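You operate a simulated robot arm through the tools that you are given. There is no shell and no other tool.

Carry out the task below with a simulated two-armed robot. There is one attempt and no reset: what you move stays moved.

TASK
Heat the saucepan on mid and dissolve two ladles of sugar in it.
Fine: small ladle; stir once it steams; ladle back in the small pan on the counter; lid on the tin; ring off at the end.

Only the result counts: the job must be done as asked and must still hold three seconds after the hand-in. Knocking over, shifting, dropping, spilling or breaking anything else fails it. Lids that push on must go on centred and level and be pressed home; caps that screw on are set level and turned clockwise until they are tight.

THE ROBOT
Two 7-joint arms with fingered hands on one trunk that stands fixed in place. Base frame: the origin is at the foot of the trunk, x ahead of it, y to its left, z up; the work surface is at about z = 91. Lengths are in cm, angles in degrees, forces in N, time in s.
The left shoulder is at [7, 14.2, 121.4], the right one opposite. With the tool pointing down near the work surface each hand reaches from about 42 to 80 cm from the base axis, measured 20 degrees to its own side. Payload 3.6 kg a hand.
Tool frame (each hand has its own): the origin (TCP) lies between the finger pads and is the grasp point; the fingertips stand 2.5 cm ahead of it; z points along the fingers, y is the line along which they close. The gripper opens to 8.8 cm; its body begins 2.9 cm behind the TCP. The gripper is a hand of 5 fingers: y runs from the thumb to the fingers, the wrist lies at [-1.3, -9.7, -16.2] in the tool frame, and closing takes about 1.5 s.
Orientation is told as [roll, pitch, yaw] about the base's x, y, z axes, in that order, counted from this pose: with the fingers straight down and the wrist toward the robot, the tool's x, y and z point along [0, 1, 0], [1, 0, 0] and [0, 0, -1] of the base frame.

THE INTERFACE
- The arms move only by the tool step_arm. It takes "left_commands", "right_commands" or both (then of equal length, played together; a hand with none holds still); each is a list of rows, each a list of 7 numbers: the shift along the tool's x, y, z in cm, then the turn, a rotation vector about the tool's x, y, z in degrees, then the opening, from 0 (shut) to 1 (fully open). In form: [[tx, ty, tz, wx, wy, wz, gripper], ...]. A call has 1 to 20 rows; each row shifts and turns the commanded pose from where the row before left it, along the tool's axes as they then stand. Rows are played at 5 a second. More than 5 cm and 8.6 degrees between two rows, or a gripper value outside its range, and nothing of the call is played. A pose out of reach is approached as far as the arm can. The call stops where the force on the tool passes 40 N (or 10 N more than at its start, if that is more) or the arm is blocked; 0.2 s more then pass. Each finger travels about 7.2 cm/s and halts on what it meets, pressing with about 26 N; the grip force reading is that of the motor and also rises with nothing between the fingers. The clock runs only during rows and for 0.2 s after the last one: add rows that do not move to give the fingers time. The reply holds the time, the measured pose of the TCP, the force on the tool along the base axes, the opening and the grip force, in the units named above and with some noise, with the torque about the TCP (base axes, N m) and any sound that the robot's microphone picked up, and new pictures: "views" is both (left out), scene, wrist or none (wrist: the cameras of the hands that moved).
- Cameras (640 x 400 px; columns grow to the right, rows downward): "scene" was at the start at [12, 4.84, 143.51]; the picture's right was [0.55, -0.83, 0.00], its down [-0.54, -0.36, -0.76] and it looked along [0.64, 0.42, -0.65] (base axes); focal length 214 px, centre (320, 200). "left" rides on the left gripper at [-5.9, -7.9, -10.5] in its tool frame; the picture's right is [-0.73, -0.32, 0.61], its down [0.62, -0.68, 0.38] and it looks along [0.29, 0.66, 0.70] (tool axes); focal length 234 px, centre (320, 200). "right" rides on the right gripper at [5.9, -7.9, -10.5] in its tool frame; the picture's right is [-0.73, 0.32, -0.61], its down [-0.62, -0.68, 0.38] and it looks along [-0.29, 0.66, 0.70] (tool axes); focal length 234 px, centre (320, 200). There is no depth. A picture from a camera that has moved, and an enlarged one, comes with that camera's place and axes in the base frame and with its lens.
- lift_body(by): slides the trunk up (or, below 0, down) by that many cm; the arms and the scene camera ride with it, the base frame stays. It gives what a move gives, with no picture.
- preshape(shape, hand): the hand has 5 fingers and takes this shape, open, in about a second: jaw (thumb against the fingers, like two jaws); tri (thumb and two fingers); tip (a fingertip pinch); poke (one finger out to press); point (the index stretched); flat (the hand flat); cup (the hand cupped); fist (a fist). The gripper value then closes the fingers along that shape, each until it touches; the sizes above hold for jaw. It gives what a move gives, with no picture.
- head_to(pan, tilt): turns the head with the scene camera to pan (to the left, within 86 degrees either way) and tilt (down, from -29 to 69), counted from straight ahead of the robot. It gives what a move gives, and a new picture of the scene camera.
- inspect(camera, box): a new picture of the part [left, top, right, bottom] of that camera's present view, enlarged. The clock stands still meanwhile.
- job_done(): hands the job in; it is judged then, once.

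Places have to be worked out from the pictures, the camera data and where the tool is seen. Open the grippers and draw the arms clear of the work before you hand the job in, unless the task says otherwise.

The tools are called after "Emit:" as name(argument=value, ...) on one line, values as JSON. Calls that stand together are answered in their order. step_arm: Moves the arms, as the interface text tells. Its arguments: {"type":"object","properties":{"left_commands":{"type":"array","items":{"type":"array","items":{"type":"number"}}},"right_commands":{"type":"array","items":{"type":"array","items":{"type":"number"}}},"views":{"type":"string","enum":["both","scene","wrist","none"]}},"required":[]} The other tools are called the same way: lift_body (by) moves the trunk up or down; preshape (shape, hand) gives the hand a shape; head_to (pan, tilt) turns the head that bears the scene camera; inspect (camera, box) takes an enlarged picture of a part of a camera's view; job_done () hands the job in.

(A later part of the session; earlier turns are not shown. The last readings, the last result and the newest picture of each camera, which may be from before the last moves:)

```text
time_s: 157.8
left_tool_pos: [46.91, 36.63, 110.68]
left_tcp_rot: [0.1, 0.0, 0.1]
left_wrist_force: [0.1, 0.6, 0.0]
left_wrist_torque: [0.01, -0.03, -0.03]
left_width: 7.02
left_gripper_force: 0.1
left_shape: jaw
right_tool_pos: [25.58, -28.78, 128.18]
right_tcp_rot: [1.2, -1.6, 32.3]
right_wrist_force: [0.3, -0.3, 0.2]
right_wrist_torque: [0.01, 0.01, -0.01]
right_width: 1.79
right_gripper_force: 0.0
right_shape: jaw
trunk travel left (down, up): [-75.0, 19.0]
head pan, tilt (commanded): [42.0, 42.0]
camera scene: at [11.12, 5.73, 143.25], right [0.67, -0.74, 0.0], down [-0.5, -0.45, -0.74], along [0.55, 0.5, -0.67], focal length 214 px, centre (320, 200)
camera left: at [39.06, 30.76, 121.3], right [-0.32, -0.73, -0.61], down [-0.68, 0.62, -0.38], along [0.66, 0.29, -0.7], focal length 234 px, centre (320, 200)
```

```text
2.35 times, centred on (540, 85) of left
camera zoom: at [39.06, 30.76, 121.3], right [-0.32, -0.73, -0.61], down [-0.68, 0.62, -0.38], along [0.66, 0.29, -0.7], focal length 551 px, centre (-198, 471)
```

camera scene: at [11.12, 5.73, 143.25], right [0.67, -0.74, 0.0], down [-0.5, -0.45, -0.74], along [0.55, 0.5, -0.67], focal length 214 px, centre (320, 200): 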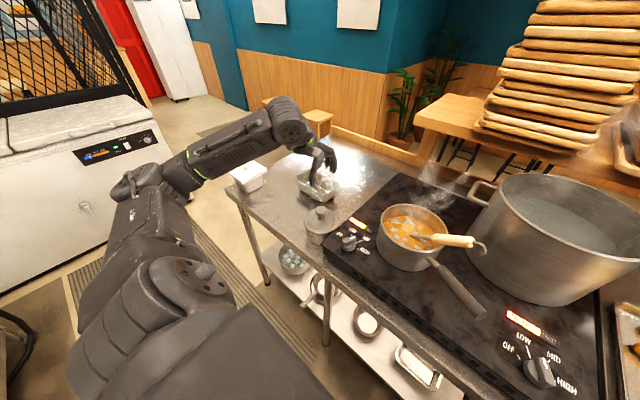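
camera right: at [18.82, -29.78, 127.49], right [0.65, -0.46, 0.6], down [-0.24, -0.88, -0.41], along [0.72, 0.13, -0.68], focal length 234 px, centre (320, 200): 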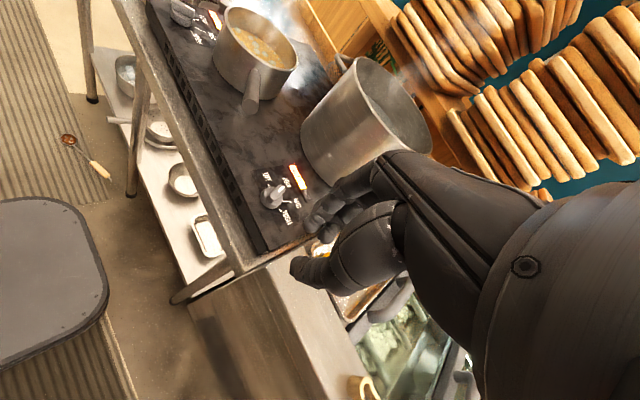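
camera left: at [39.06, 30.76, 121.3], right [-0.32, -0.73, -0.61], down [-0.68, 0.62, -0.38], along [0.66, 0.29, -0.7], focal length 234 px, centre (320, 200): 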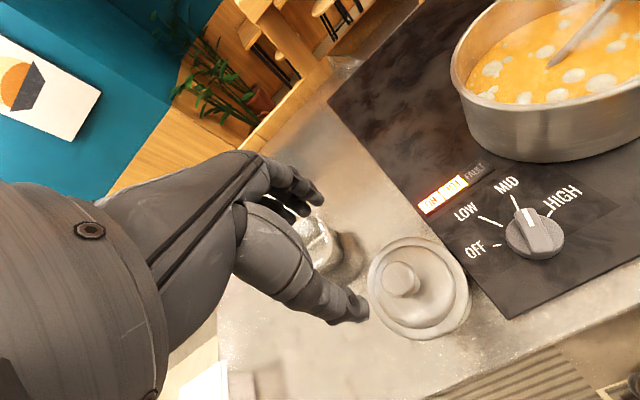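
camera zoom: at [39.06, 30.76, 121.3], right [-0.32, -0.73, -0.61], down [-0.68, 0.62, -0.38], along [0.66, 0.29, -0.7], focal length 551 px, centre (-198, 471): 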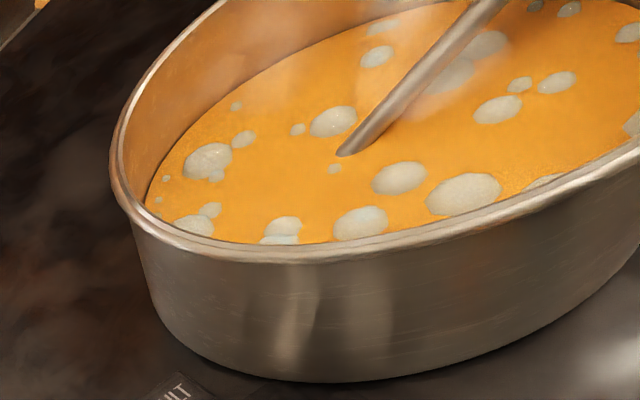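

Liquid is smooth and the ladle is stable. I measured its handle: wood from about [55.3, 7.3, 99.3] to [53.2, 0.2, 106.2]. I move the hand above it with matching orientation.

Emit:
step_arm(left_commands=[[-3.825, 1, -0.875, 0, 0, 0, 0.9], [-3.825, 1, -0.875, 0, 0, 0, 0.9], [-3.825, 1, -0.875, 0, 0, 0, 0.9], [-3.825, 1, -0.875, 0, 0, 0, 0.9], [-3.825, 1, -0.875, 0, 0, 0, 0.9], [-3.825, 1, -0.875, 0, 0, 0, 0.9], [-3.825, 1, -0.875, 0, 0, 0, 0.9], [-3.825, 1, -0.875, 0, 0, 0, 0.9], [0, 0, 0, 0, 0, 8.35, 0.9], [0, 0, 0, 0, 0, 8.35, 0.9], [0, 0, 0, 0, -6, 0, 0.9], [0, 0, 0, 0, -6, 0, 0.9], [0, 0, 0, 0, -6, 0, 0.9], [0, 0, 0, 0, 0, 0, 0.9]], views="both")

Emit:
inspect(camera="left", box=[280, 160, 520, 380])

Emit:
inspect(camera="scene", box=[375, 165, 495, 265])

```text
time_s: 160.8
left_tool_pos: [54.98, 6.19, 117.45]
left_tcp_rot: [-18.0, -0.1, -16.5]
left_wrist_force: [0.3, 0.2, -0.3]
left_wrist_torque: [0.01, 0.03, 0.0]
left_width: 7.91
left_gripper_force: 0.1
left_shape: jaw
right_tool_pos: [25.48, -28.85, 128.09]
right_tcp_rot: [1.2, -1.6, 32.2]
right_wrist_force: [-0.1, 0.3, -0.6]
right_wrist_torque: [-0.02, 0.0, 0.01]
right_width: 1.77
right_gripper_force: 0.1
right_shape: jaw
trunk travel left (down, up): [-75.0, 19.0]
head pan, tilt (commanded): [42.0, 42.0]
camera scene: at [11.12, 5.67, 143.25], right [0.67, -0.74, 0.0], down [-0.5, -0.45, -0.74], along [0.55, 0.5, -0.67], focal length 214 px, centre (320, 200)
camera left: at [46.76, 6.15, 129.46], right [-0.56, -0.75, -0.35], down [-0.52, 0.65, -0.56], along [0.65, -0.13, -0.75], focal length 234 px, centre (320, 200)
```

scene: 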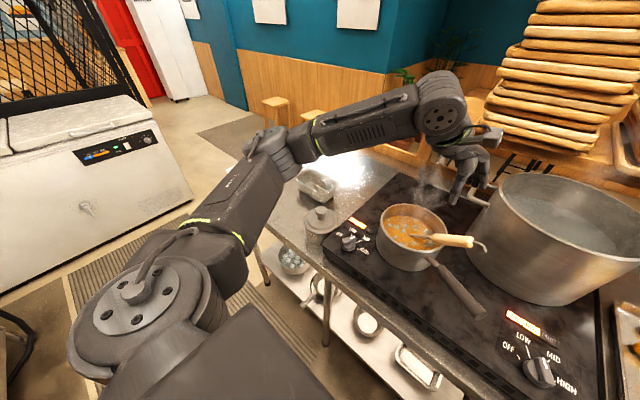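
left: 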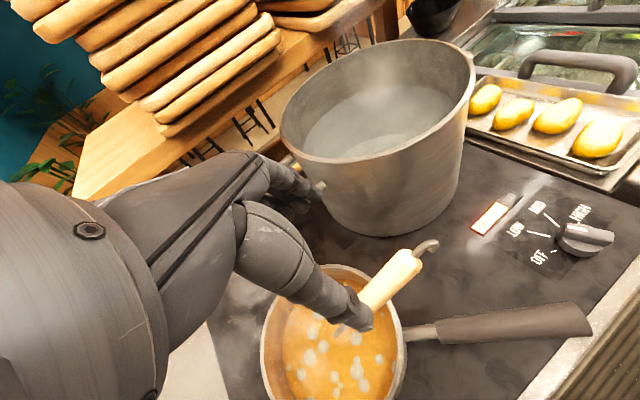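

```text
1.82 times, centred on (400, 270) of left
camera zoom: at [46.76, 6.15, 129.46], right [-0.56, -0.75, -0.35], down [-0.52, 0.65, -0.56], along [0.65, -0.13, -0.75], focal length 426 px, centre (174, 73)
```

zoom: 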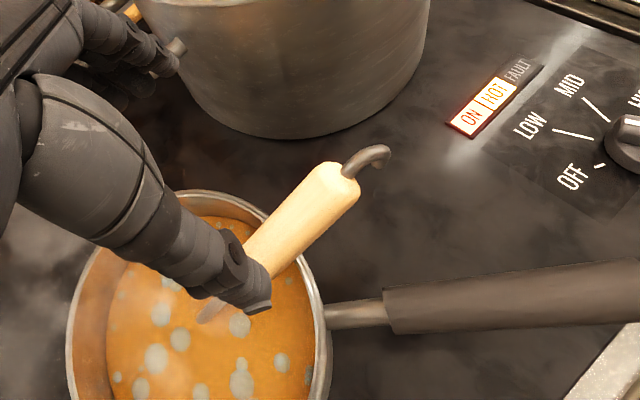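

```text
4.00 times, centred on (435, 215) of scene
camera zoom: at [11.12, 5.67, 143.25], right [0.67, -0.74, 0.0], down [-0.5, -0.45, -0.74], along [0.55, 0.5, -0.67], focal length 858 px, centre (-140, 140)
```

zoom: 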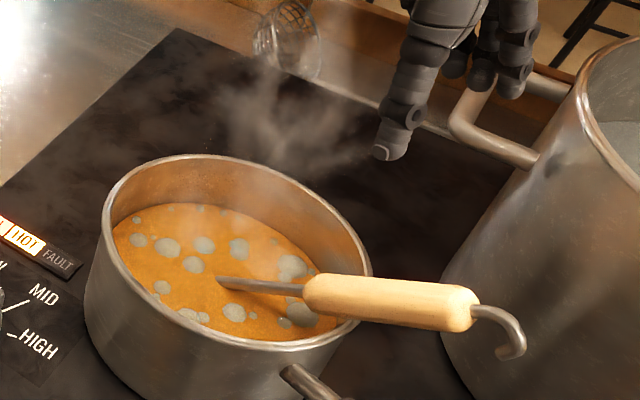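

Handle elevation is ~39°, wood end at [53.4, 0.2, 106.4]. I fine-align and descend around the grip, stopping just above to check.

Emit:
step_arm(left_commands=[[1.575, -0.15, -0.51, 0, 0, -5.7, 0.9], [0, 0, 3.5, 0, 0, 0, 0.9], [0, 0, 3.5, 0, 0, 0, 0.9], [0, 0, 2.5, 0, 0, 0, 0.9], [0, 0, 0, 0, 0, 0, 0.9]], views="wrist")

Emit:
inspect(camera="left", box=[240, 160, 440, 340])

Emit:
inspect(camera="scene", box=[375, 165, 495, 265])

```text
time_s: 162.0
left_tool_pos: [54.47, 4.95, 108.47]
left_tcp_rot: [-17.9, 1.8, -11.2]
left_wrist_force: [0.9, 0.8, 0.2]
left_wrist_torque: [0.0, -0.02, -0.03]
left_width: 7.87
left_gripper_force: 0.0
left_shape: jaw
right_tool_pos: [25.51, -28.79, 128.15]
right_tcp_rot: [1.2, -1.6, 32.3]
right_wrist_force: [-0.4, -0.8, 0.8]
right_wrist_torque: [0.01, -0.03, -0.01]
right_width: 1.8
right_gripper_force: 0.1
right_shape: jaw
trunk travel left (down, up): [-75.0, 19.0]
head pan, tilt (commanded): [42.0, 42.0]
camera left: at [46.57, 4.12, 120.66], right [-0.5, -0.8, -0.34], down [-0.59, 0.6, -0.53], along [0.63, -0.06, -0.77], focal length 234 px, centre (320, 200)
```

left: 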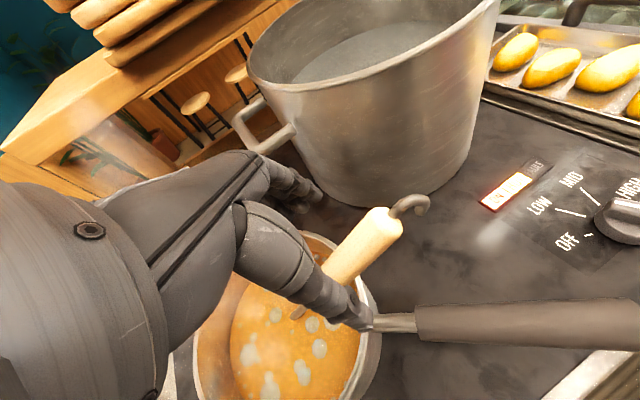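

```text
2.22 times, centred on (340, 250) of left
camera zoom: at [46.57, 4.12, 120.66], right [-0.5, -0.8, -0.34], down [-0.59, 0.6, -0.53], along [0.63, -0.06, -0.77], focal length 520 px, centre (276, 89)
```

zoom: 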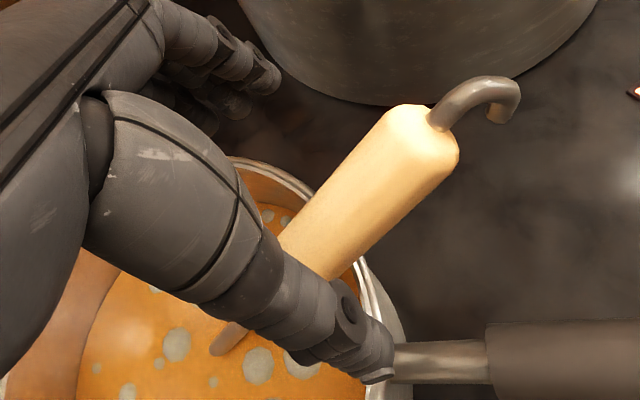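

```text
4.00 times, centred on (435, 215) of scene
camera zoom: at [11.14, 5.71, 143.25], right [0.67, -0.74, 0.0], down [-0.5, -0.45, -0.74], along [0.55, 0.5, -0.67], focal length 858 px, centre (-140, 140)
```

zoom: 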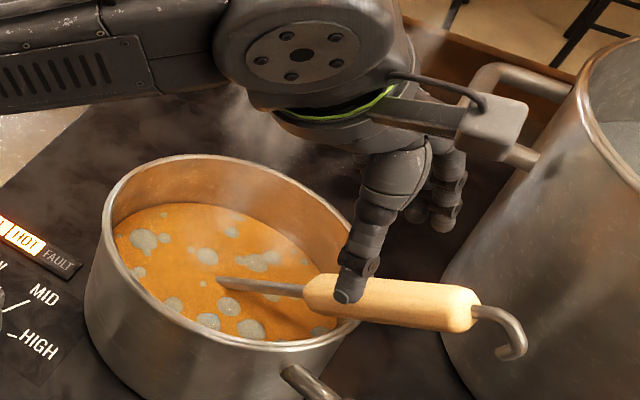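

Aligned with the wood. I descend the last 3.4 cm and close.

Emit:
step_arm(left_commands=[[0, 0, 1.7, 0, 0, 0, 0.9], [0, 0, 1.5, 0, 0, 0, 0.9], [0, 0, 0, 0, 0, 0, 0.9], [0, 0, 0, 0, 0, 0, 0.6], [0, 0, 0, 0, 0, 0, 0.3], [0, 0, 0, 0, 0, 0, 0], [0, 0, 0, 0, 0, 0, 0], [0, 0, 0, 0, 0, 0, 0], [0, 0, 0, 0, 0, 0, 0]], views="wrist")

Emit:
inspect(camera="left", box=[220, 140, 440, 340])

Emit:
inspect(camera="scene", box=[375, 165, 495, 265])

```text
time_s: 164.0
left_tool_pos: [54.05, 4.05, 105.36]
left_tcp_rot: [-17.9, 1.9, -11.1]
left_wrist_force: [0.0, 0.0, 0.1]
left_wrist_torque: [0.03, -0.01, -0.03]
left_width: 2.04
left_gripper_force: 25.7
left_shape: jaw
right_tool_pos: [25.49, -28.81, 128.15]
right_tcp_rot: [1.2, -1.6, 32.3]
right_wrist_force: [0.7, 0.0, -0.3]
right_wrist_torque: [0.04, 0.0, -0.03]
right_width: 1.8
right_gripper_force: 0.2
right_shape: jaw
trunk travel left (down, up): [-75.0, 19.0]
head pan, tilt (commanded): [42.0, 42.0]
camera left: at [46.22, 3.2, 117.6], right [-0.5, -0.8, -0.34], down [-0.59, 0.6, -0.53], along [0.63, -0.06, -0.77], focal length 234 px, centre (320, 200)
```

left: 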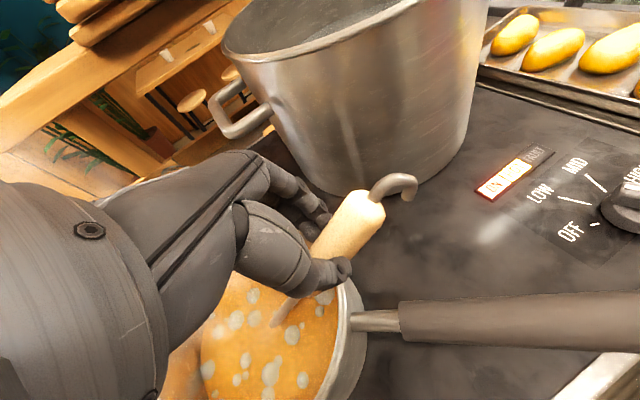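

```text
2.00 times, centred on (330, 240) of left
camera zoom: at [46.22, 3.2, 117.6], right [-0.5, -0.8, -0.34], down [-0.59, 0.6, -0.53], along [0.63, -0.06, -0.77], focal length 468 px, centre (300, 120)
```

zoom: 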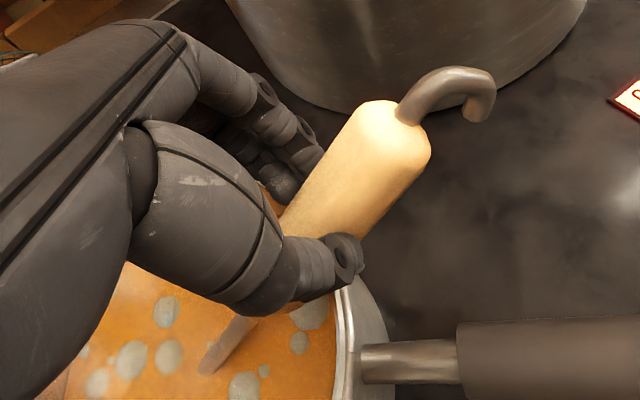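

```text
4.00 times, centred on (435, 215) of scene
camera zoom: at [11.14, 5.72, 143.25], right [0.67, -0.74, 0.0], down [-0.5, -0.45, -0.74], along [0.55, 0.5, -0.67], focal length 858 px, centre (-140, 140)
```

zoom: 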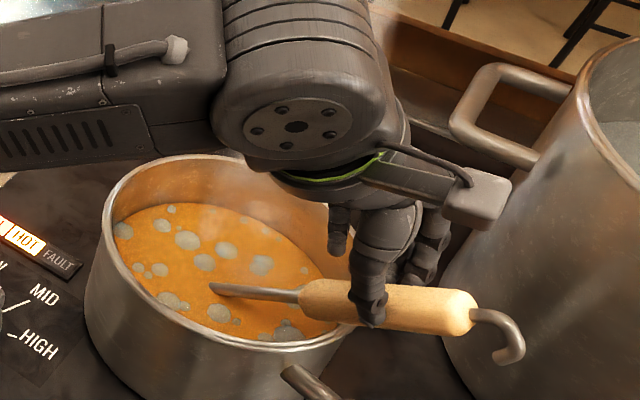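

Gripped (2.0 cm, 26 N). I lift the ladle out, centre it over the pan, and tip it to drain the syrup back into the pan.

Emit:
step_arm(left_commands=[[-0.38, -0.04, -1.19, 0, 0, 0, 0], [-0.77, -0.083, -2.38, 0, 0, 0, 0], [-0.77, -0.083, -2.38, 0, 0, 0, 0], [-0.77, -0.083, -2.38, 0, 0, 0, 0], [-0.77, -0.083, -2.38, 0, 0, 0, 0], [-0.77, -0.083, -2.38, 0, 0, 0, 0], [-2.67, -0.57, 0.88, 0, 0, 0, 0], [-2.67, -0.57, 0.88, 0, 0, 0, 0], [1.153, -0.074, -2.388, 0.037, -8.327, 0.275, 0], [1.153, -0.074, -2.388, 0.037, -8.327, 0.275, 0], [1.153, -0.074, -2.388, 0.037, -8.327, 0.275, 0], [1.153, -0.074, -2.388, 0.037, -8.327, 0.275, 0], [1.153, -0.074, -2.388, 0.037, -8.327, 0.275, 0], [1.153, -0.074, -2.388, 0.037, -8.327, 0.275, 0], [1.153, -0.074, -2.388, 0.037, -8.327, 0.275, 0], [0, 0, 0, 0, 0, 0, 0], [0, 0, 0, 0, 0, 0, 0]], views="both")

Emit:
inspect(camera="scene", box=[350, 120, 490, 260])

Emit:
inspect(camera="left", box=[120, 220, 400, 400])

```text
time_s: 167.6
left_tool_pos: [55.0, 15.09, 125.59]
left_tcp_rot: [-76.3, 0.6, -12.6]
left_wrist_force: [0.4, 0.0, -0.3]
left_wrist_torque: [0.01, -0.02, 0.01]
left_width: 2.04
left_gripper_force: 26.2
left_shape: jaw
right_tool_pos: [25.54, -28.81, 128.1]
right_tcp_rot: [1.3, -1.7, 32.3]
right_wrist_force: [-0.3, -0.4, 0.5]
right_wrist_torque: [0.01, 0.01, 0.0]
right_width: 1.77
right_gripper_force: 0.0
right_shape: jaw
trunk travel left (down, up): [-75.0, 19.0]
head pan, tilt (commanded): [42.0, 42.0]
camera scene: at [11.14, 5.72, 143.25], right [0.67, -0.74, 0.0], down [-0.5, -0.45, -0.74], along [0.55, 0.5, -0.67], focal length 214 px, centre (320, 200)
camera left: at [49.38, 25.35, 134.05], right [-0.48, -0.67, 0.56], down [-0.72, -0.07, -0.69], along [0.5, -0.74, -0.45], focal length 234 px, centre (320, 200)
```

scene: 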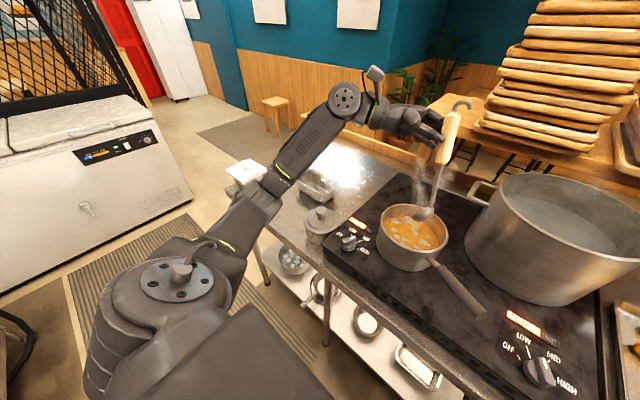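
left: 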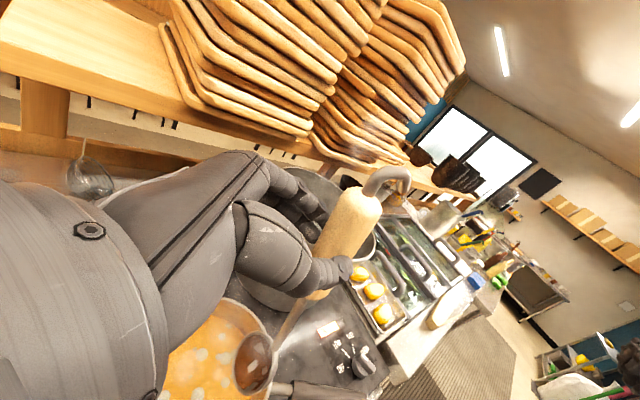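

```text
2.86 times, centred on (420, 190) of scene
camera zoom: at [11.14, 5.72, 143.25], right [0.67, -0.74, 0.0], down [-0.5, -0.45, -0.74], along [0.55, 0.5, -0.67], focal length 613 px, centre (34, 229)
```

zoom: 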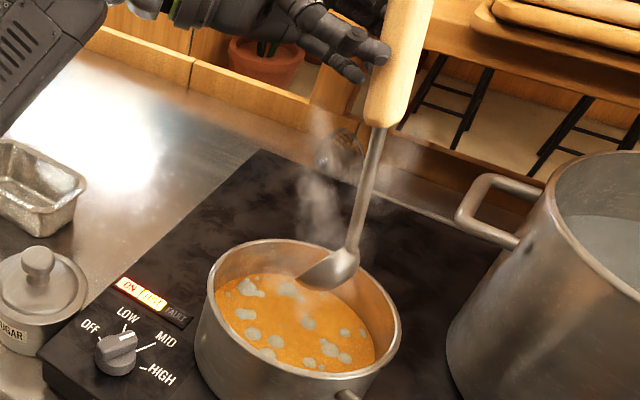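

```text
2.22 times, centred on (260, 310) of left
camera zoom: at [49.38, 25.35, 134.05], right [-0.48, -0.67, 0.56], down [-0.72, -0.07, -0.69], along [0.5, -0.74, -0.45], focal length 520 px, centre (453, -44)
```

zoom: 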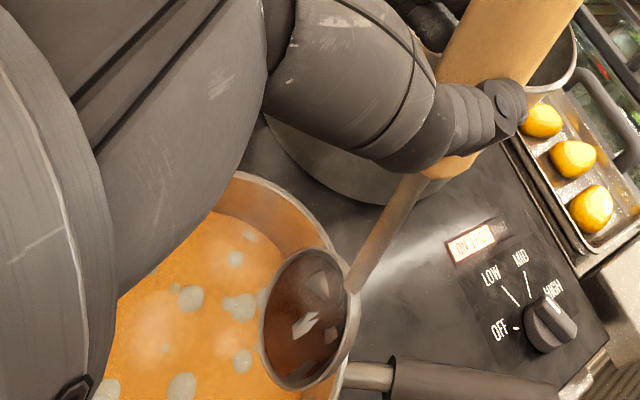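

Drained. I rotate the ladle back to level and carry it left, away from the stove, toward the small pan.

Emit:
step_arm(left_commands=[[-0.79, 0.08, 2.53, -0.037, 8.327, -0.275, 0], [-0.79, 0.08, 2.53, -0.037, 8.327, -0.275, 0], [-0.79, 0.08, 2.53, -0.037, 8.327, -0.275, 0], [-0.79, 0.08, 2.53, -0.037, 8.327, -0.275, 0], [-0.79, 0.08, 2.53, -0.037, 8.327, -0.275, 0], [-0.79, 0.08, 2.53, -0.037, 8.327, -0.275, 0], [-0.79, 0.08, 2.53, -0.037, 8.327, -0.275, 0], [2.946, -1.1, -1.037, 0, 0, 0, 0], [2.946, -1.1, -1.037, 0, 0, 0, 0], [2.946, -1.1, -1.037, 0, 0, 0, 0], [2.946, -1.1, -1.037, 0, 0, 0, 0], [2.946, -1.1, -1.037, 0, 0, 0, 0], [2.946, -1.1, -1.037, 0, 0, 0, 0], [2.946, -1.1, -1.037, 0, 0, 0, 0], [2.946, -1.1, -1.037, 0, 0, 0, 0], [0, 0, 0, 0, 0, 0, 0]], views="both")

Emit:
inspect(camera="scene", box=[280, 100, 440, 240])

Emit:
inspect(camera="left", box=[120, 180, 440, 400])

```text
time_s: 171.0
left_tool_pos: [48.2, 24.97, 120.0]
left_tcp_rot: [-17.8, 1.8, -11.3]
left_wrist_force: [-0.5, -0.4, -1.4]
left_wrist_torque: [-0.04, 0.0, -0.01]
left_width: 2.04
left_gripper_force: 26.1
left_shape: jaw
right_tool_pos: [25.6, -28.76, 128.07]
right_tcp_rot: [1.2, -1.7, 32.3]
right_wrist_force: [0.2, 0.1, -0.2]
right_wrist_torque: [0.02, 0.0, 0.0]
right_width: 1.78
right_gripper_force: 0.0
right_shape: jaw
trunk travel left (down, up): [-75.0, 19.0]
head pan, tilt (commanded): [42.0, 42.0]
camera scene: at [11.19, 5.65, 143.25], right [0.67, -0.74, 0.0], down [-0.5, -0.45, -0.74], along [0.55, 0.5, -0.67], focal length 214 px, centre (320, 200)
camera left: at [40.3, 24.06, 132.2], right [-0.5, -0.8, -0.35], down [-0.59, 0.6, -0.53], along [0.63, -0.06, -0.77], focal length 234 px, centre (320, 200)
```

scene: 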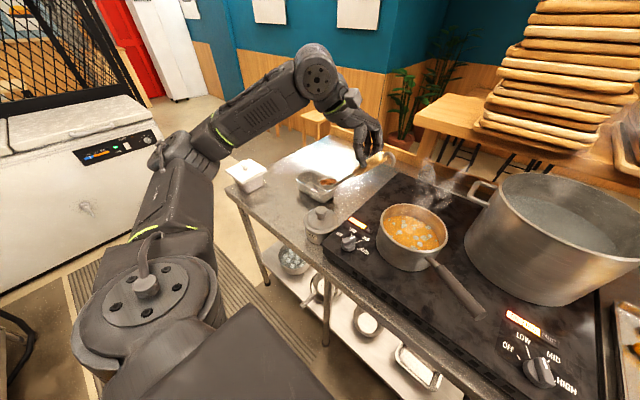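
left: 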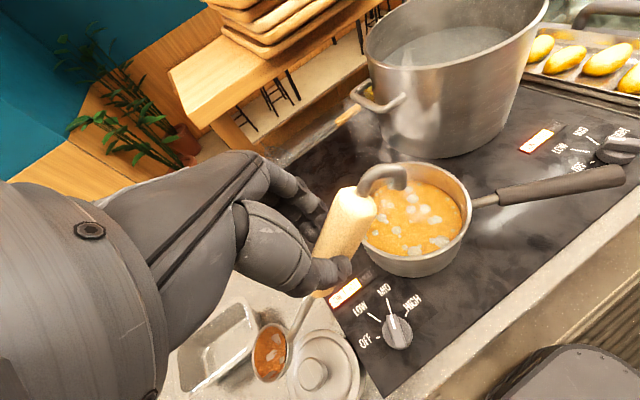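

```text
2.86 times, centred on (360, 170) of scene
camera zoom: at [11.19, 5.65, 143.25], right [0.67, -0.74, 0.0], down [-0.5, -0.45, -0.74], along [0.55, 0.5, -0.67], focal length 613 px, centre (206, 286)
```

zoom: 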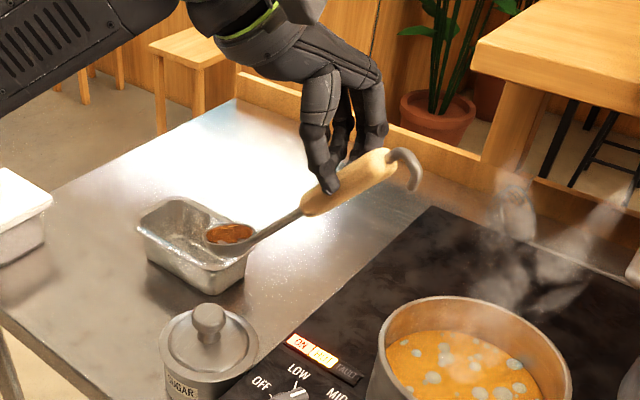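

```text
1.82 times, centred on (280, 290) of left
camera zoom: at [40.3, 24.06, 132.2], right [-0.5, -0.8, -0.35], down [-0.59, 0.6, -0.53], along [0.63, -0.06, -0.77], focal length 426 px, centre (393, 36)
```

zoom: 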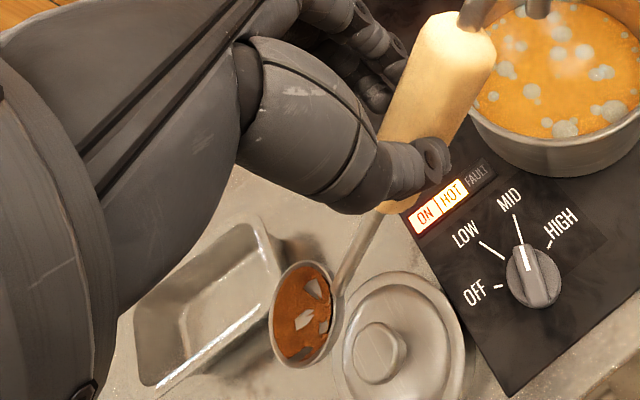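

The ladle is held level; bowl at [49.1, 36.5, 106.4]. I turn the hand so the handle will lie diagonally over the pan's near corner, and move the bowl above the small pan.

Emit:
step_arm(left_commands=[[0, 0, 0, 2.33, 0.25, 7.23, 0], [0, 0, 0, 2.33, 0.25, 7.23, 0], [0, 0, 0, 2.33, 0.25, 7.23, 0], [0, 0, 0, 2.33, 0.25, 7.23, 0], [2.843, -1.299, -0.87, 0, 0, 0, 0], [2.843, -1.299, -0.87, 0, 0, 0, 0], [2.843, -1.299, -0.87, 0, 0, 0, 0], [2.843, -1.299, -0.87, 0, 0, 0, 0], [2.843, -1.299, -0.87, 0, 0, 0, 0], [2.843, -1.299, -0.87, 0, 0, 0, 0], [2.843, -1.299, -0.87, 0, 0, 0, 0], [0, 0, 0, 0, 0, 0, 0]], views="both")

Emit:
inspect(camera="scene", box=[260, 110, 380, 220])

Emit:
inspect(camera="left", box=[120, 180, 440, 400])

```text
time_s: 173.6
left_tool_pos: [53.26, 41.86, 119.93]
left_tcp_rot: [-17.7, 1.7, -41.5]
left_wrist_force: [-0.2, -0.3, -1.4]
left_wrist_torque: [-0.02, 0.04, 0.01]
left_width: 2.03
left_gripper_force: 25.9
left_shape: jaw
left hand out of reach, approached as far as the arm can: row 10, 11
right_tool_pos: [25.55, -28.82, 128.01]
right_tcp_rot: [1.1, -1.6, 32.2]
right_wrist_force: [0.4, 0.9, 0.4]
right_wrist_torque: [0.03, 0.0, -0.04]
right_width: 1.77
right_gripper_force: 0.0
right_shape: jaw
trunk travel left (down, up): [-75.0, 19.0]
head pan, tilt (commanded): [42.0, 42.0]
camera scene: at [11.18, 5.7, 143.25], right [0.67, -0.74, 0.0], down [-0.5, -0.45, -0.74], along [0.55, 0.5, -0.67], focal length 214 px, centre (320, 200)
camera left: at [45.97, 45.09, 132.15], right [-0.83, -0.44, -0.35], down [-0.21, 0.82, -0.53], along [0.52, -0.37, -0.77], focal length 234 px, centre (320, 200)
```

scene: 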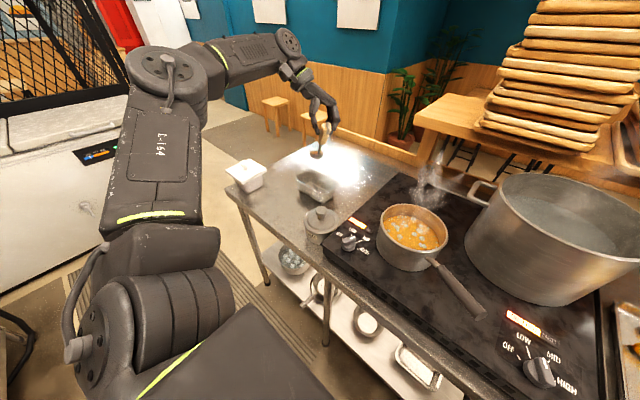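
left: 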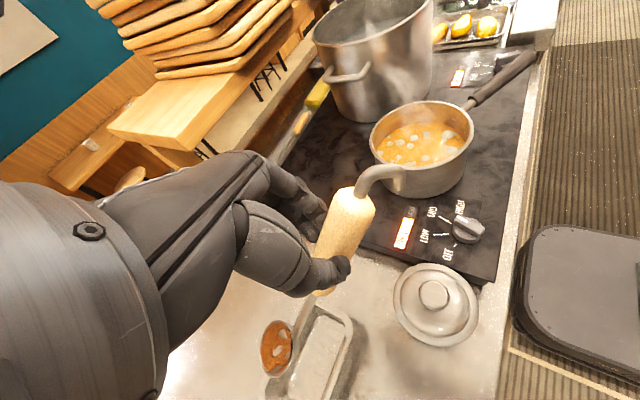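

```text
3.64 times, centred on (320, 165) of scene
camera zoom: at [11.18, 5.7, 143.25], right [0.67, -0.74, 0.0], down [-0.5, -0.45, -0.74], along [0.55, 0.5, -0.67], focal length 780 px, centre (320, 327)
```

zoom: 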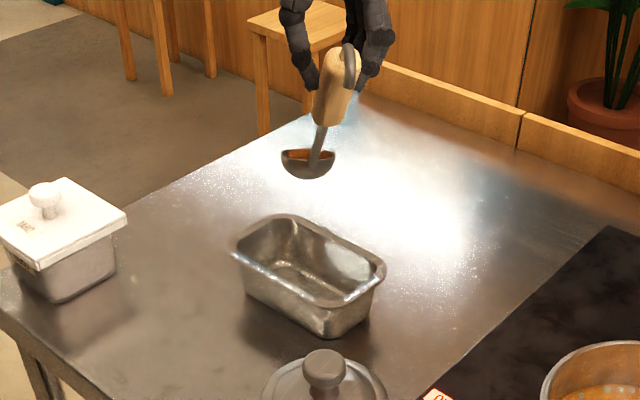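

```text
1.82 times, centred on (280, 290) of left
camera zoom: at [45.97, 45.09, 132.15], right [-0.83, -0.44, -0.35], down [-0.21, 0.82, -0.53], along [0.52, -0.37, -0.77], focal length 426 px, centre (393, 36)
```

zoom: 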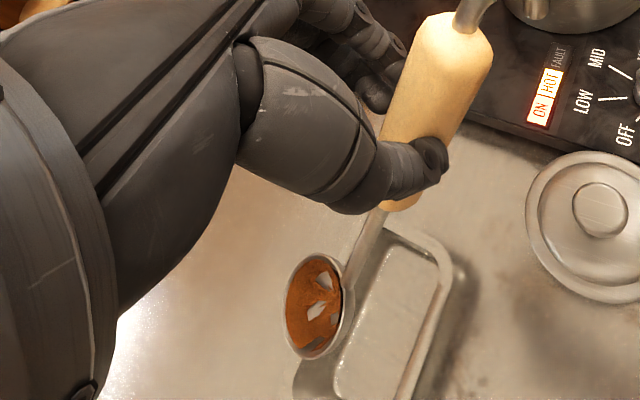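

The arm's limit is due to the high wrist. I lower by 10 cm while shifting the bowl to about [60.6, 54], above the pan's centreline.

Emit:
step_arm(left_commands=[[0.77, 0.08, 2.38, 0, 0, 0, 0], [0.77, 0.08, 2.38, 0, 0, 0, 0], [2.05, -0.63, 1.99, 0, 0, 0, 0], [2.05, -0.63, 1.99, 0, 0, 0, 0], [0, 0, 0, 0, 0, 0, 0]], views="both")

Emit:
inspect(camera="scene", box=[270, 130, 370, 220])

Emit:
inspect(camera="left", box=[200, 220, 440, 400])

```text
time_s: 174.8
left_tool_pos: [53.67, 44.93, 109.94]
left_tcp_rot: [-17.9, 1.8, -41.6]
left_wrist_force: [-0.5, 0.2, 0.3]
left_wrist_torque: [-0.04, 0.02, 0.01]
left_width: 2.05
left_gripper_force: 26.1
left_shape: jaw
right_tool_pos: [25.57, -28.87, 128.16]
right_tcp_rot: [1.2, -1.6, 32.3]
right_wrist_force: [0.1, -0.3, -0.5]
right_wrist_torque: [-0.03, -0.02, -0.01]
right_width: 1.8
right_gripper_force: 0.1
right_shape: jaw
trunk travel left (down, up): [-75.0, 19.0]
head pan, tilt (commanded): [42.0, 42.0]
camera scene: at [11.12, 5.7, 143.25], right [0.67, -0.74, 0.0], down [-0.5, -0.45, -0.74], along [0.55, 0.5, -0.67], focal length 214 px, centre (320, 200)
camera left: at [46.54, 48.09, 122.09], right [-0.83, -0.43, -0.35], down [-0.21, 0.82, -0.53], along [0.52, -0.37, -0.77], focal length 234 px, centre (320, 200)
```

scene: 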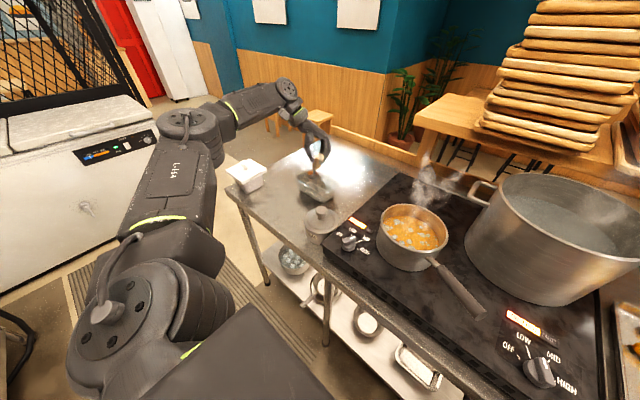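
left: 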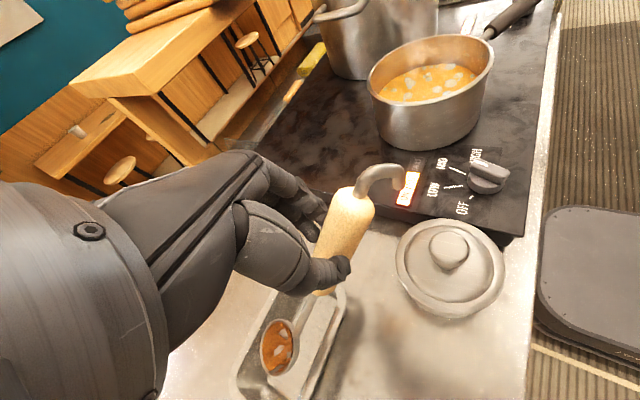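

```text
4.44 times, centred on (320, 175) of scene
camera zoom: at [11.12, 5.7, 143.25], right [0.67, -0.74, 0.0], down [-0.5, -0.45, -0.74], along [0.55, 0.5, -0.67], focal length 953 px, centre (320, 311)
```

zoom: 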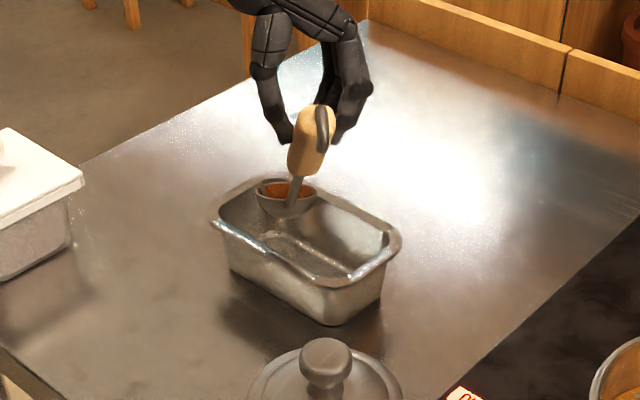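

```text
2.22 times, centred on (320, 310) of left
camera zoom: at [46.54, 48.09, 122.09], right [-0.83, -0.43, -0.35], down [-0.21, 0.82, -0.53], along [0.52, -0.37, -0.77], focal length 520 px, centre (320, -44)
```

zoom: 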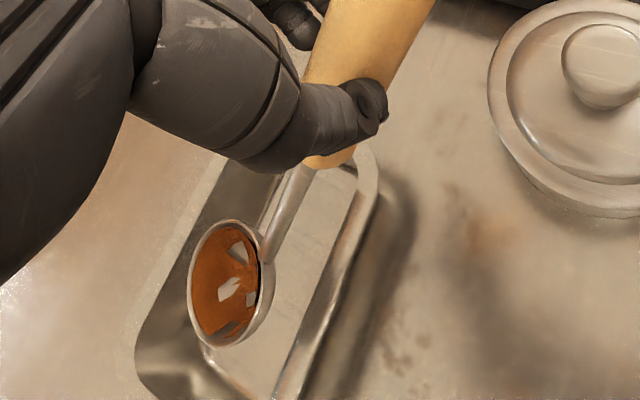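

Bowl is centred over the pan at [60.3, 54.1, 95]. For a stable rest I lower the handle's angle and turn it so it will lie lengthwise over the pan's right end, with the bowl at the left end.

Emit:
step_arm(left_commands=[[-1.083, 0.203, 1.792, 0.546, 6.46, -0.403, 0], [-1.083, 0.203, 1.792, 0.546, 6.46, -0.403, 0], [-1.083, 0.203, 1.792, 0.546, 6.46, -0.403, 0], [0.365, 2.278, -0.137, 0.23, -0.54, -8.48, 0], [0.365, 2.278, -0.137, 0.23, -0.54, -8.48, 0], [2.38, -0.55, 0.1, 0, 0, 0, 0], [0, 0, 0, 0, 0, 0, 0]], views="both")

Emit:
inspect(camera="scene", box=[270, 130, 370, 220])

Emit:
inspect(camera="left", box=[140, 220, 380, 400])

```text
time_s: 176.4
left_tool_pos: [55.75, 41.63, 105.34]
left_tcp_rot: [1.6, 3.6, -23.6]
left_wrist_force: [0.3, 0.0, 0.2]
left_wrist_torque: [-0.04, -0.01, 0.02]
left_width: 2.02
left_gripper_force: 25.8
left_shape: jaw
right_tool_pos: [25.57, -28.77, 128.15]
right_tcp_rot: [1.2, -1.6, 32.3]
right_wrist_force: [0.0, -0.4, -0.3]
right_wrist_torque: [0.01, -0.01, -0.02]
right_width: 1.79
right_gripper_force: 0.0
right_shape: jaw
trunk travel left (down, up): [-75.0, 19.0]
head pan, tilt (commanded): [42.0, 42.0]
camera scene: at [11.16, 5.71, 143.25], right [0.67, -0.74, 0.0], down [-0.5, -0.45, -0.74], along [0.55, 0.5, -0.67], focal length 214 px, centre (320, 200)
camera left: at [46.74, 38.86, 116.23], right [-0.62, -0.5, -0.61], down [-0.39, 0.86, -0.32], along [0.69, 0.04, -0.73], focal length 234 px, centre (320, 200)
```

scene: 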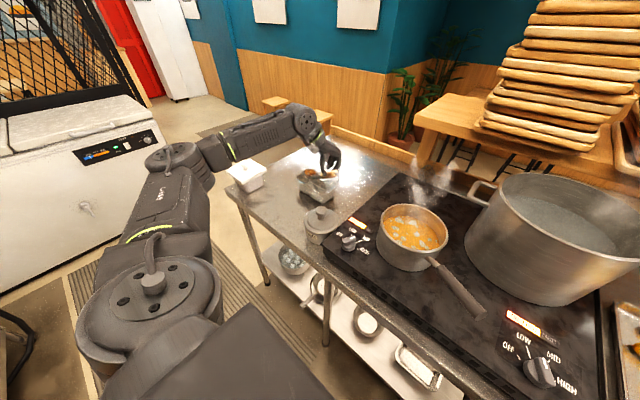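
left: 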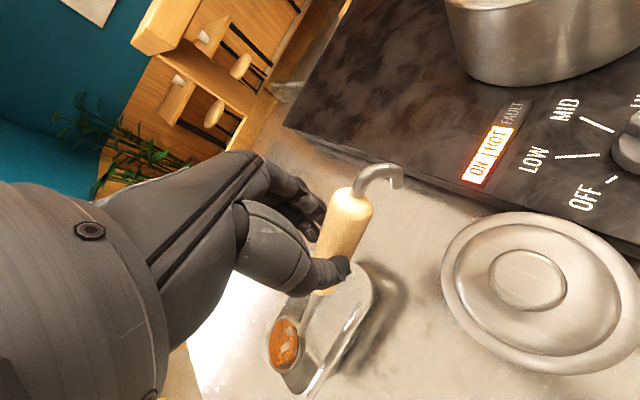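

```text
4.44 times, centred on (320, 175) of scene
camera zoom: at [11.16, 5.71, 143.25], right [0.67, -0.74, 0.0], down [-0.5, -0.45, -0.74], along [0.55, 0.5, -0.67], focal length 953 px, centre (320, 311)
```

zoom: 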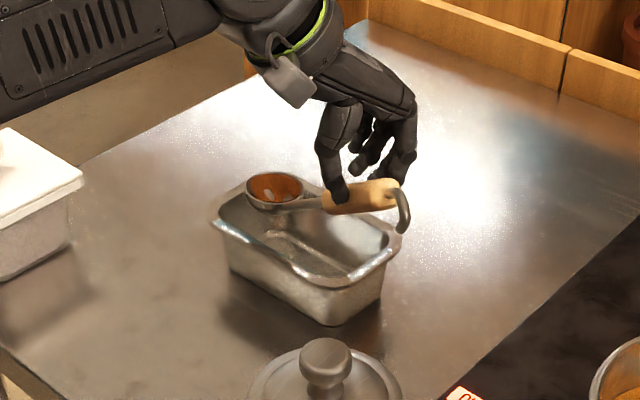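

```text
2.22 times, centred on (260, 310) of left
camera zoom: at [46.74, 38.86, 116.23], right [-0.62, -0.5, -0.61], down [-0.39, 0.86, -0.32], along [0.69, 0.04, -0.73], focal length 520 px, centre (453, -44)
```

zoom: 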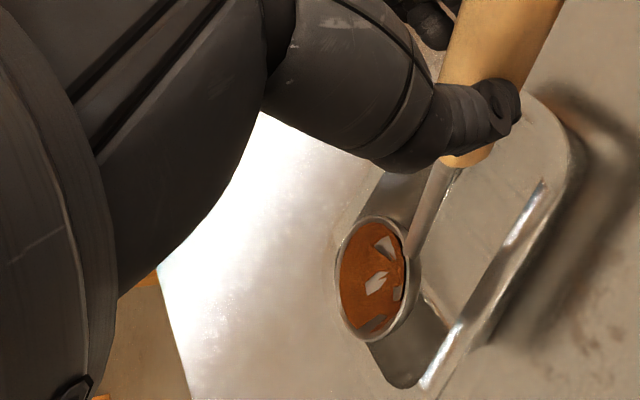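

Bowl is at [60.6, 55.5, 95], above the left part of the pan. I lower it in, watching the force.

Emit:
step_arm(left_commands=[[-0.04, 0.095, 1.5, 0, 0, 0, 0], [-0.04, 0.095, 1.5, 0, 0, 0, 0], [-0.04, 0.095, 1.5, 0, 0, 0, 0], [-0.02, 0.05, 0.8, 0, 0, 0, 0], [0, 0, 0, 0, 0, 0, 0]], views="wrist")

Emit:
inspect(camera="scene", box=[270, 140, 370, 220])

Emit:
inspect(camera="left", box=[140, 220, 400, 400])

```text
time_s: 177.6
left_tool_pos: [55.95, 41.76, 100.01]
left_tcp_rot: [1.7, 3.6, -23.7]
left_wrist_force: [0.5, 0.2, -0.2]
left_wrist_torque: [-0.05, -0.01, 0.0]
left_width: 2.04
left_gripper_force: 26.0
left_shape: jaw
right_tool_pos: [25.49, -28.75, 128.14]
right_tcp_rot: [1.2, -1.7, 32.3]
right_wrist_force: [-0.3, 0.9, -0.3]
right_wrist_torque: [-0.01, 0.0, 0.02]
right_width: 1.79
right_gripper_force: 0.1
right_shape: jaw
trunk travel left (down, up): [-75.0, 19.0]
head pan, tilt (commanded): [42.0, 42.0]
camera left: at [46.85, 38.97, 111.05], right [-0.62, -0.5, -0.61], down [-0.39, 0.86, -0.32], along [0.69, 0.04, -0.73], focal length 234 px, centre (320, 200)
```

left: 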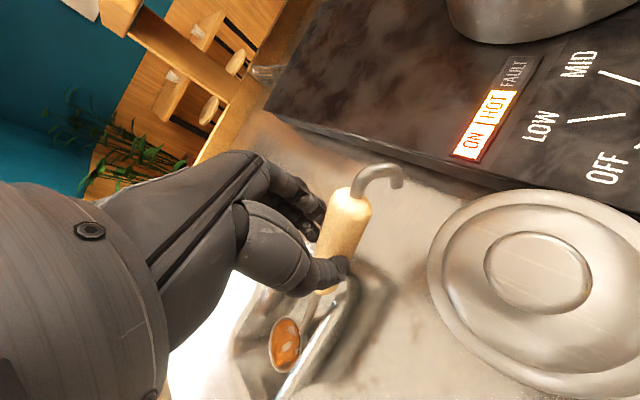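

```text
5.00 times, centred on (320, 180) of scene
camera zoom: at [11.14, 5.72, 143.25], right [0.67, -0.74, 0.0], down [-0.5, -0.45, -0.74], along [0.55, 0.5, -0.67], focal length 1072 px, centre (320, 300)
```

zoom: 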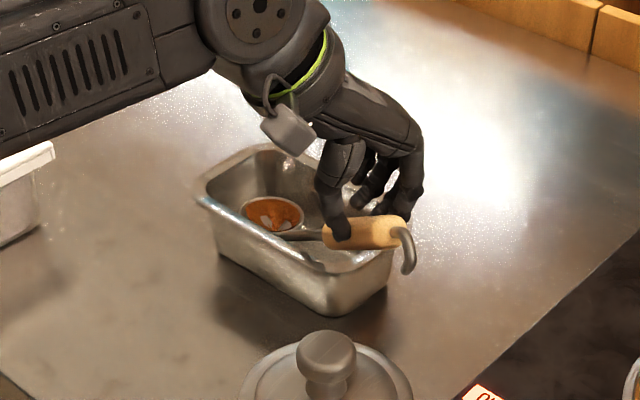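

```text
2.22 times, centred on (270, 310) of left
camera zoom: at [46.85, 38.97, 111.05], right [-0.62, -0.5, -0.61], down [-0.39, 0.86, -0.32], along [0.69, 0.04, -0.73], focal length 520 px, centre (431, -44)
```

zoom: 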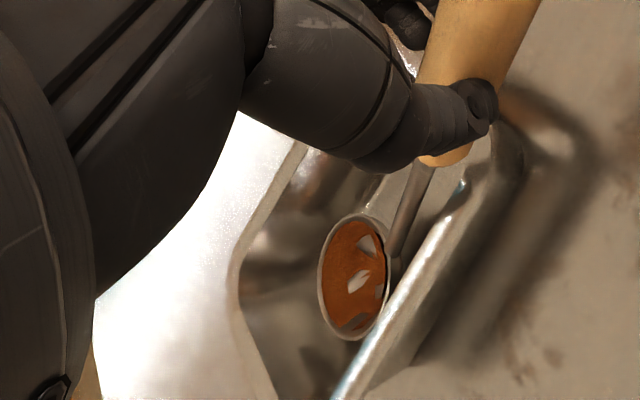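

The bowl sits a bit toward the near wall; I shift it 0.8 cm to +x and lower to the bottom.

Emit:
step_arm(left_commands=[[0.323, 0.731, -0.037, 0, 0, 0, 0], [-0.012, 0.03, 0.5, 0, 0, 0, 0], [-0.012, 0.03, 0.5, 0, 0, 0, 0], [0, 0, 0, 0, 0, 0, 0]], views="wrist")

Emit:
inspect(camera="scene", box=[270, 140, 370, 220])

Emit:
inspect(camera="left", box=[140, 220, 400, 400])

```text
time_s: 178.6
left_tool_pos: [56.77, 41.69, 99.15]
left_tcp_rot: [1.6, 3.6, -23.6]
left_wrist_force: [0.4, -0.5, -0.2]
left_wrist_torque: [-0.05, 0.05, 0.01]
left_width: 2.01
left_gripper_force: 26.5
left_shape: jaw
right_tool_pos: [25.62, -28.88, 128.19]
right_tcp_rot: [1.2, -1.6, 32.3]
right_wrist_force: [-0.4, 0.0, -0.3]
right_wrist_torque: [-0.04, -0.01, -0.03]
right_width: 1.79
right_gripper_force: 0.1
right_shape: jaw
trunk travel left (down, up): [-75.0, 19.0]
head pan, tilt (commanded): [42.0, 42.0]
camera left: at [47.72, 38.94, 110.07], right [-0.62, -0.5, -0.61], down [-0.39, 0.86, -0.32], along [0.68, 0.04, -0.73], focal length 234 px, centre (320, 200)
```

left: 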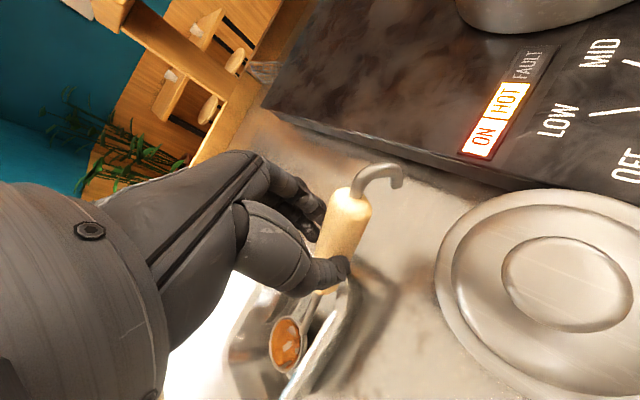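

```text
5.00 times, centred on (320, 180) of scene
camera zoom: at [11.16, 5.73, 143.25], right [0.67, -0.74, 0.0], down [-0.5, -0.45, -0.74], along [0.55, 0.5, -0.67], focal length 1072 px, centre (320, 300)
```

zoom: 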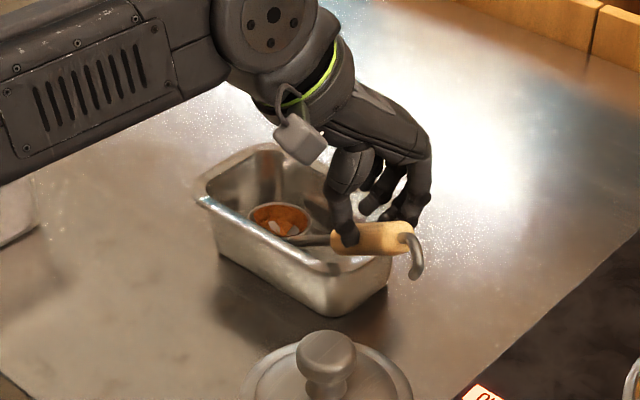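

```text
2.22 times, centred on (270, 310) of left
camera zoom: at [47.72, 38.94, 110.07], right [-0.62, -0.5, -0.61], down [-0.39, 0.86, -0.32], along [0.68, 0.04, -0.73], focal length 520 px, centre (431, -44)
```

zoom: 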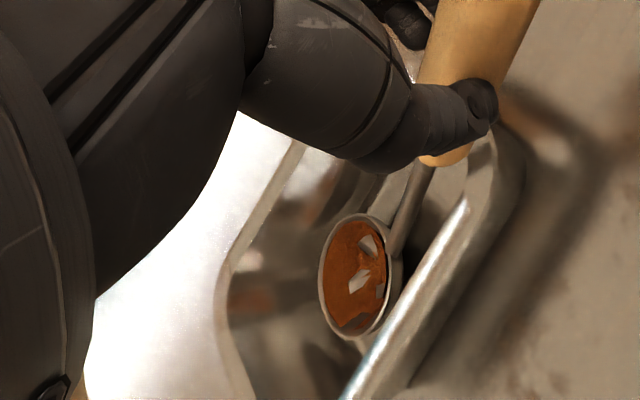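

No contact yet. I keep lowering in small steps until the bowl touches the bottom.

Emit:
step_arm(left_commands=[[-0.01, 0.025, 0.4, 0, 0, 0, 0], [-0.01, 0.025, 0.4, 0, 0, 0, 0], [-0.01, 0.025, 0.4, 0, 0, 0, 0], [0, 0, 0, 0, 0, 0, 0]], views="wrist")

Emit:
inspect(camera="scene", box=[270, 140, 370, 220])

Emit:
inspect(camera="left", box=[140, 220, 400, 400])

```text
time_s: 179.6
left_tool_pos: [56.74, 41.72, 97.97]
left_tcp_rot: [1.6, 3.6, -23.7]
left_wrist_force: [0.0, 0.3, 0.1]
left_wrist_torque: [-0.03, 0.01, -0.01]
left_width: 2.02
left_gripper_force: 26.1
left_shape: jaw
right_tool_pos: [25.64, -28.87, 128.02]
right_tcp_rot: [1.2, -1.6, 32.3]
right_wrist_force: [-0.6, -0.5, 0.1]
right_wrist_torque: [-0.02, 0.02, 0.01]
right_width: 1.76
right_gripper_force: 0.1
right_shape: jaw
trunk travel left (down, up): [-75.0, 19.0]
head pan, tilt (commanded): [42.0, 42.0]
camera left: at [47.7, 38.93, 108.9], right [-0.62, -0.5, -0.61], down [-0.39, 0.86, -0.32], along [0.69, 0.04, -0.73], focal length 234 px, centre (320, 200)
```

left: 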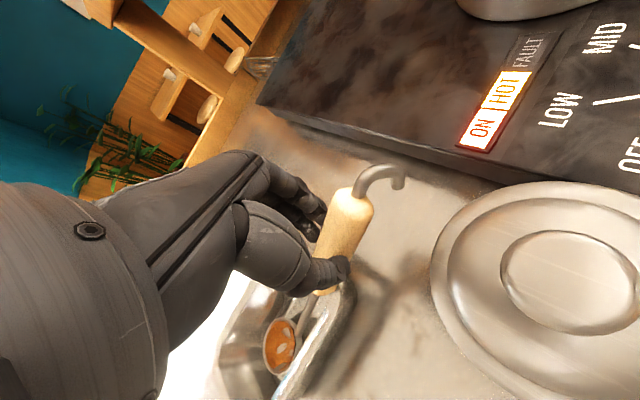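

```text
5.00 times, centred on (320, 180) of scene
camera zoom: at [11.14, 5.73, 143.25], right [0.67, -0.74, 0.0], down [-0.5, -0.45, -0.74], along [0.55, 0.5, -0.67], focal length 1072 px, centre (320, 300)
```

zoom: 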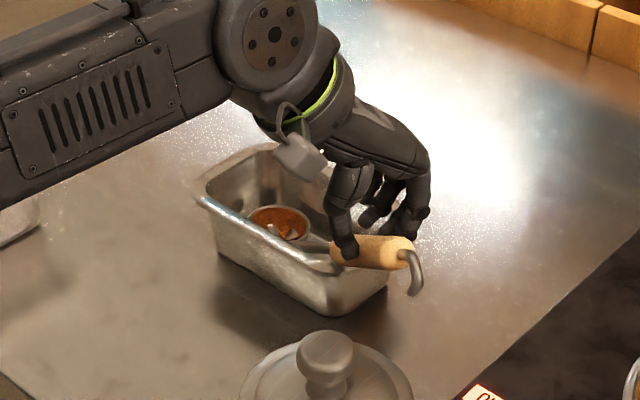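

```text
2.22 times, centred on (270, 310) of left
camera zoom: at [47.7, 38.93, 108.9], right [-0.62, -0.5, -0.61], down [-0.39, 0.86, -0.32], along [0.69, 0.04, -0.73], focal length 520 px, centre (431, -44)
```

zoom: 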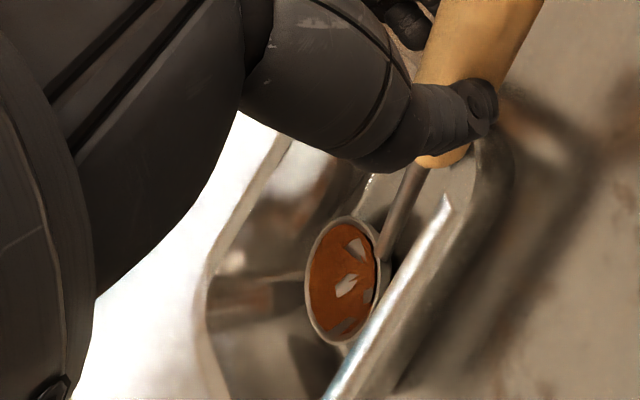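

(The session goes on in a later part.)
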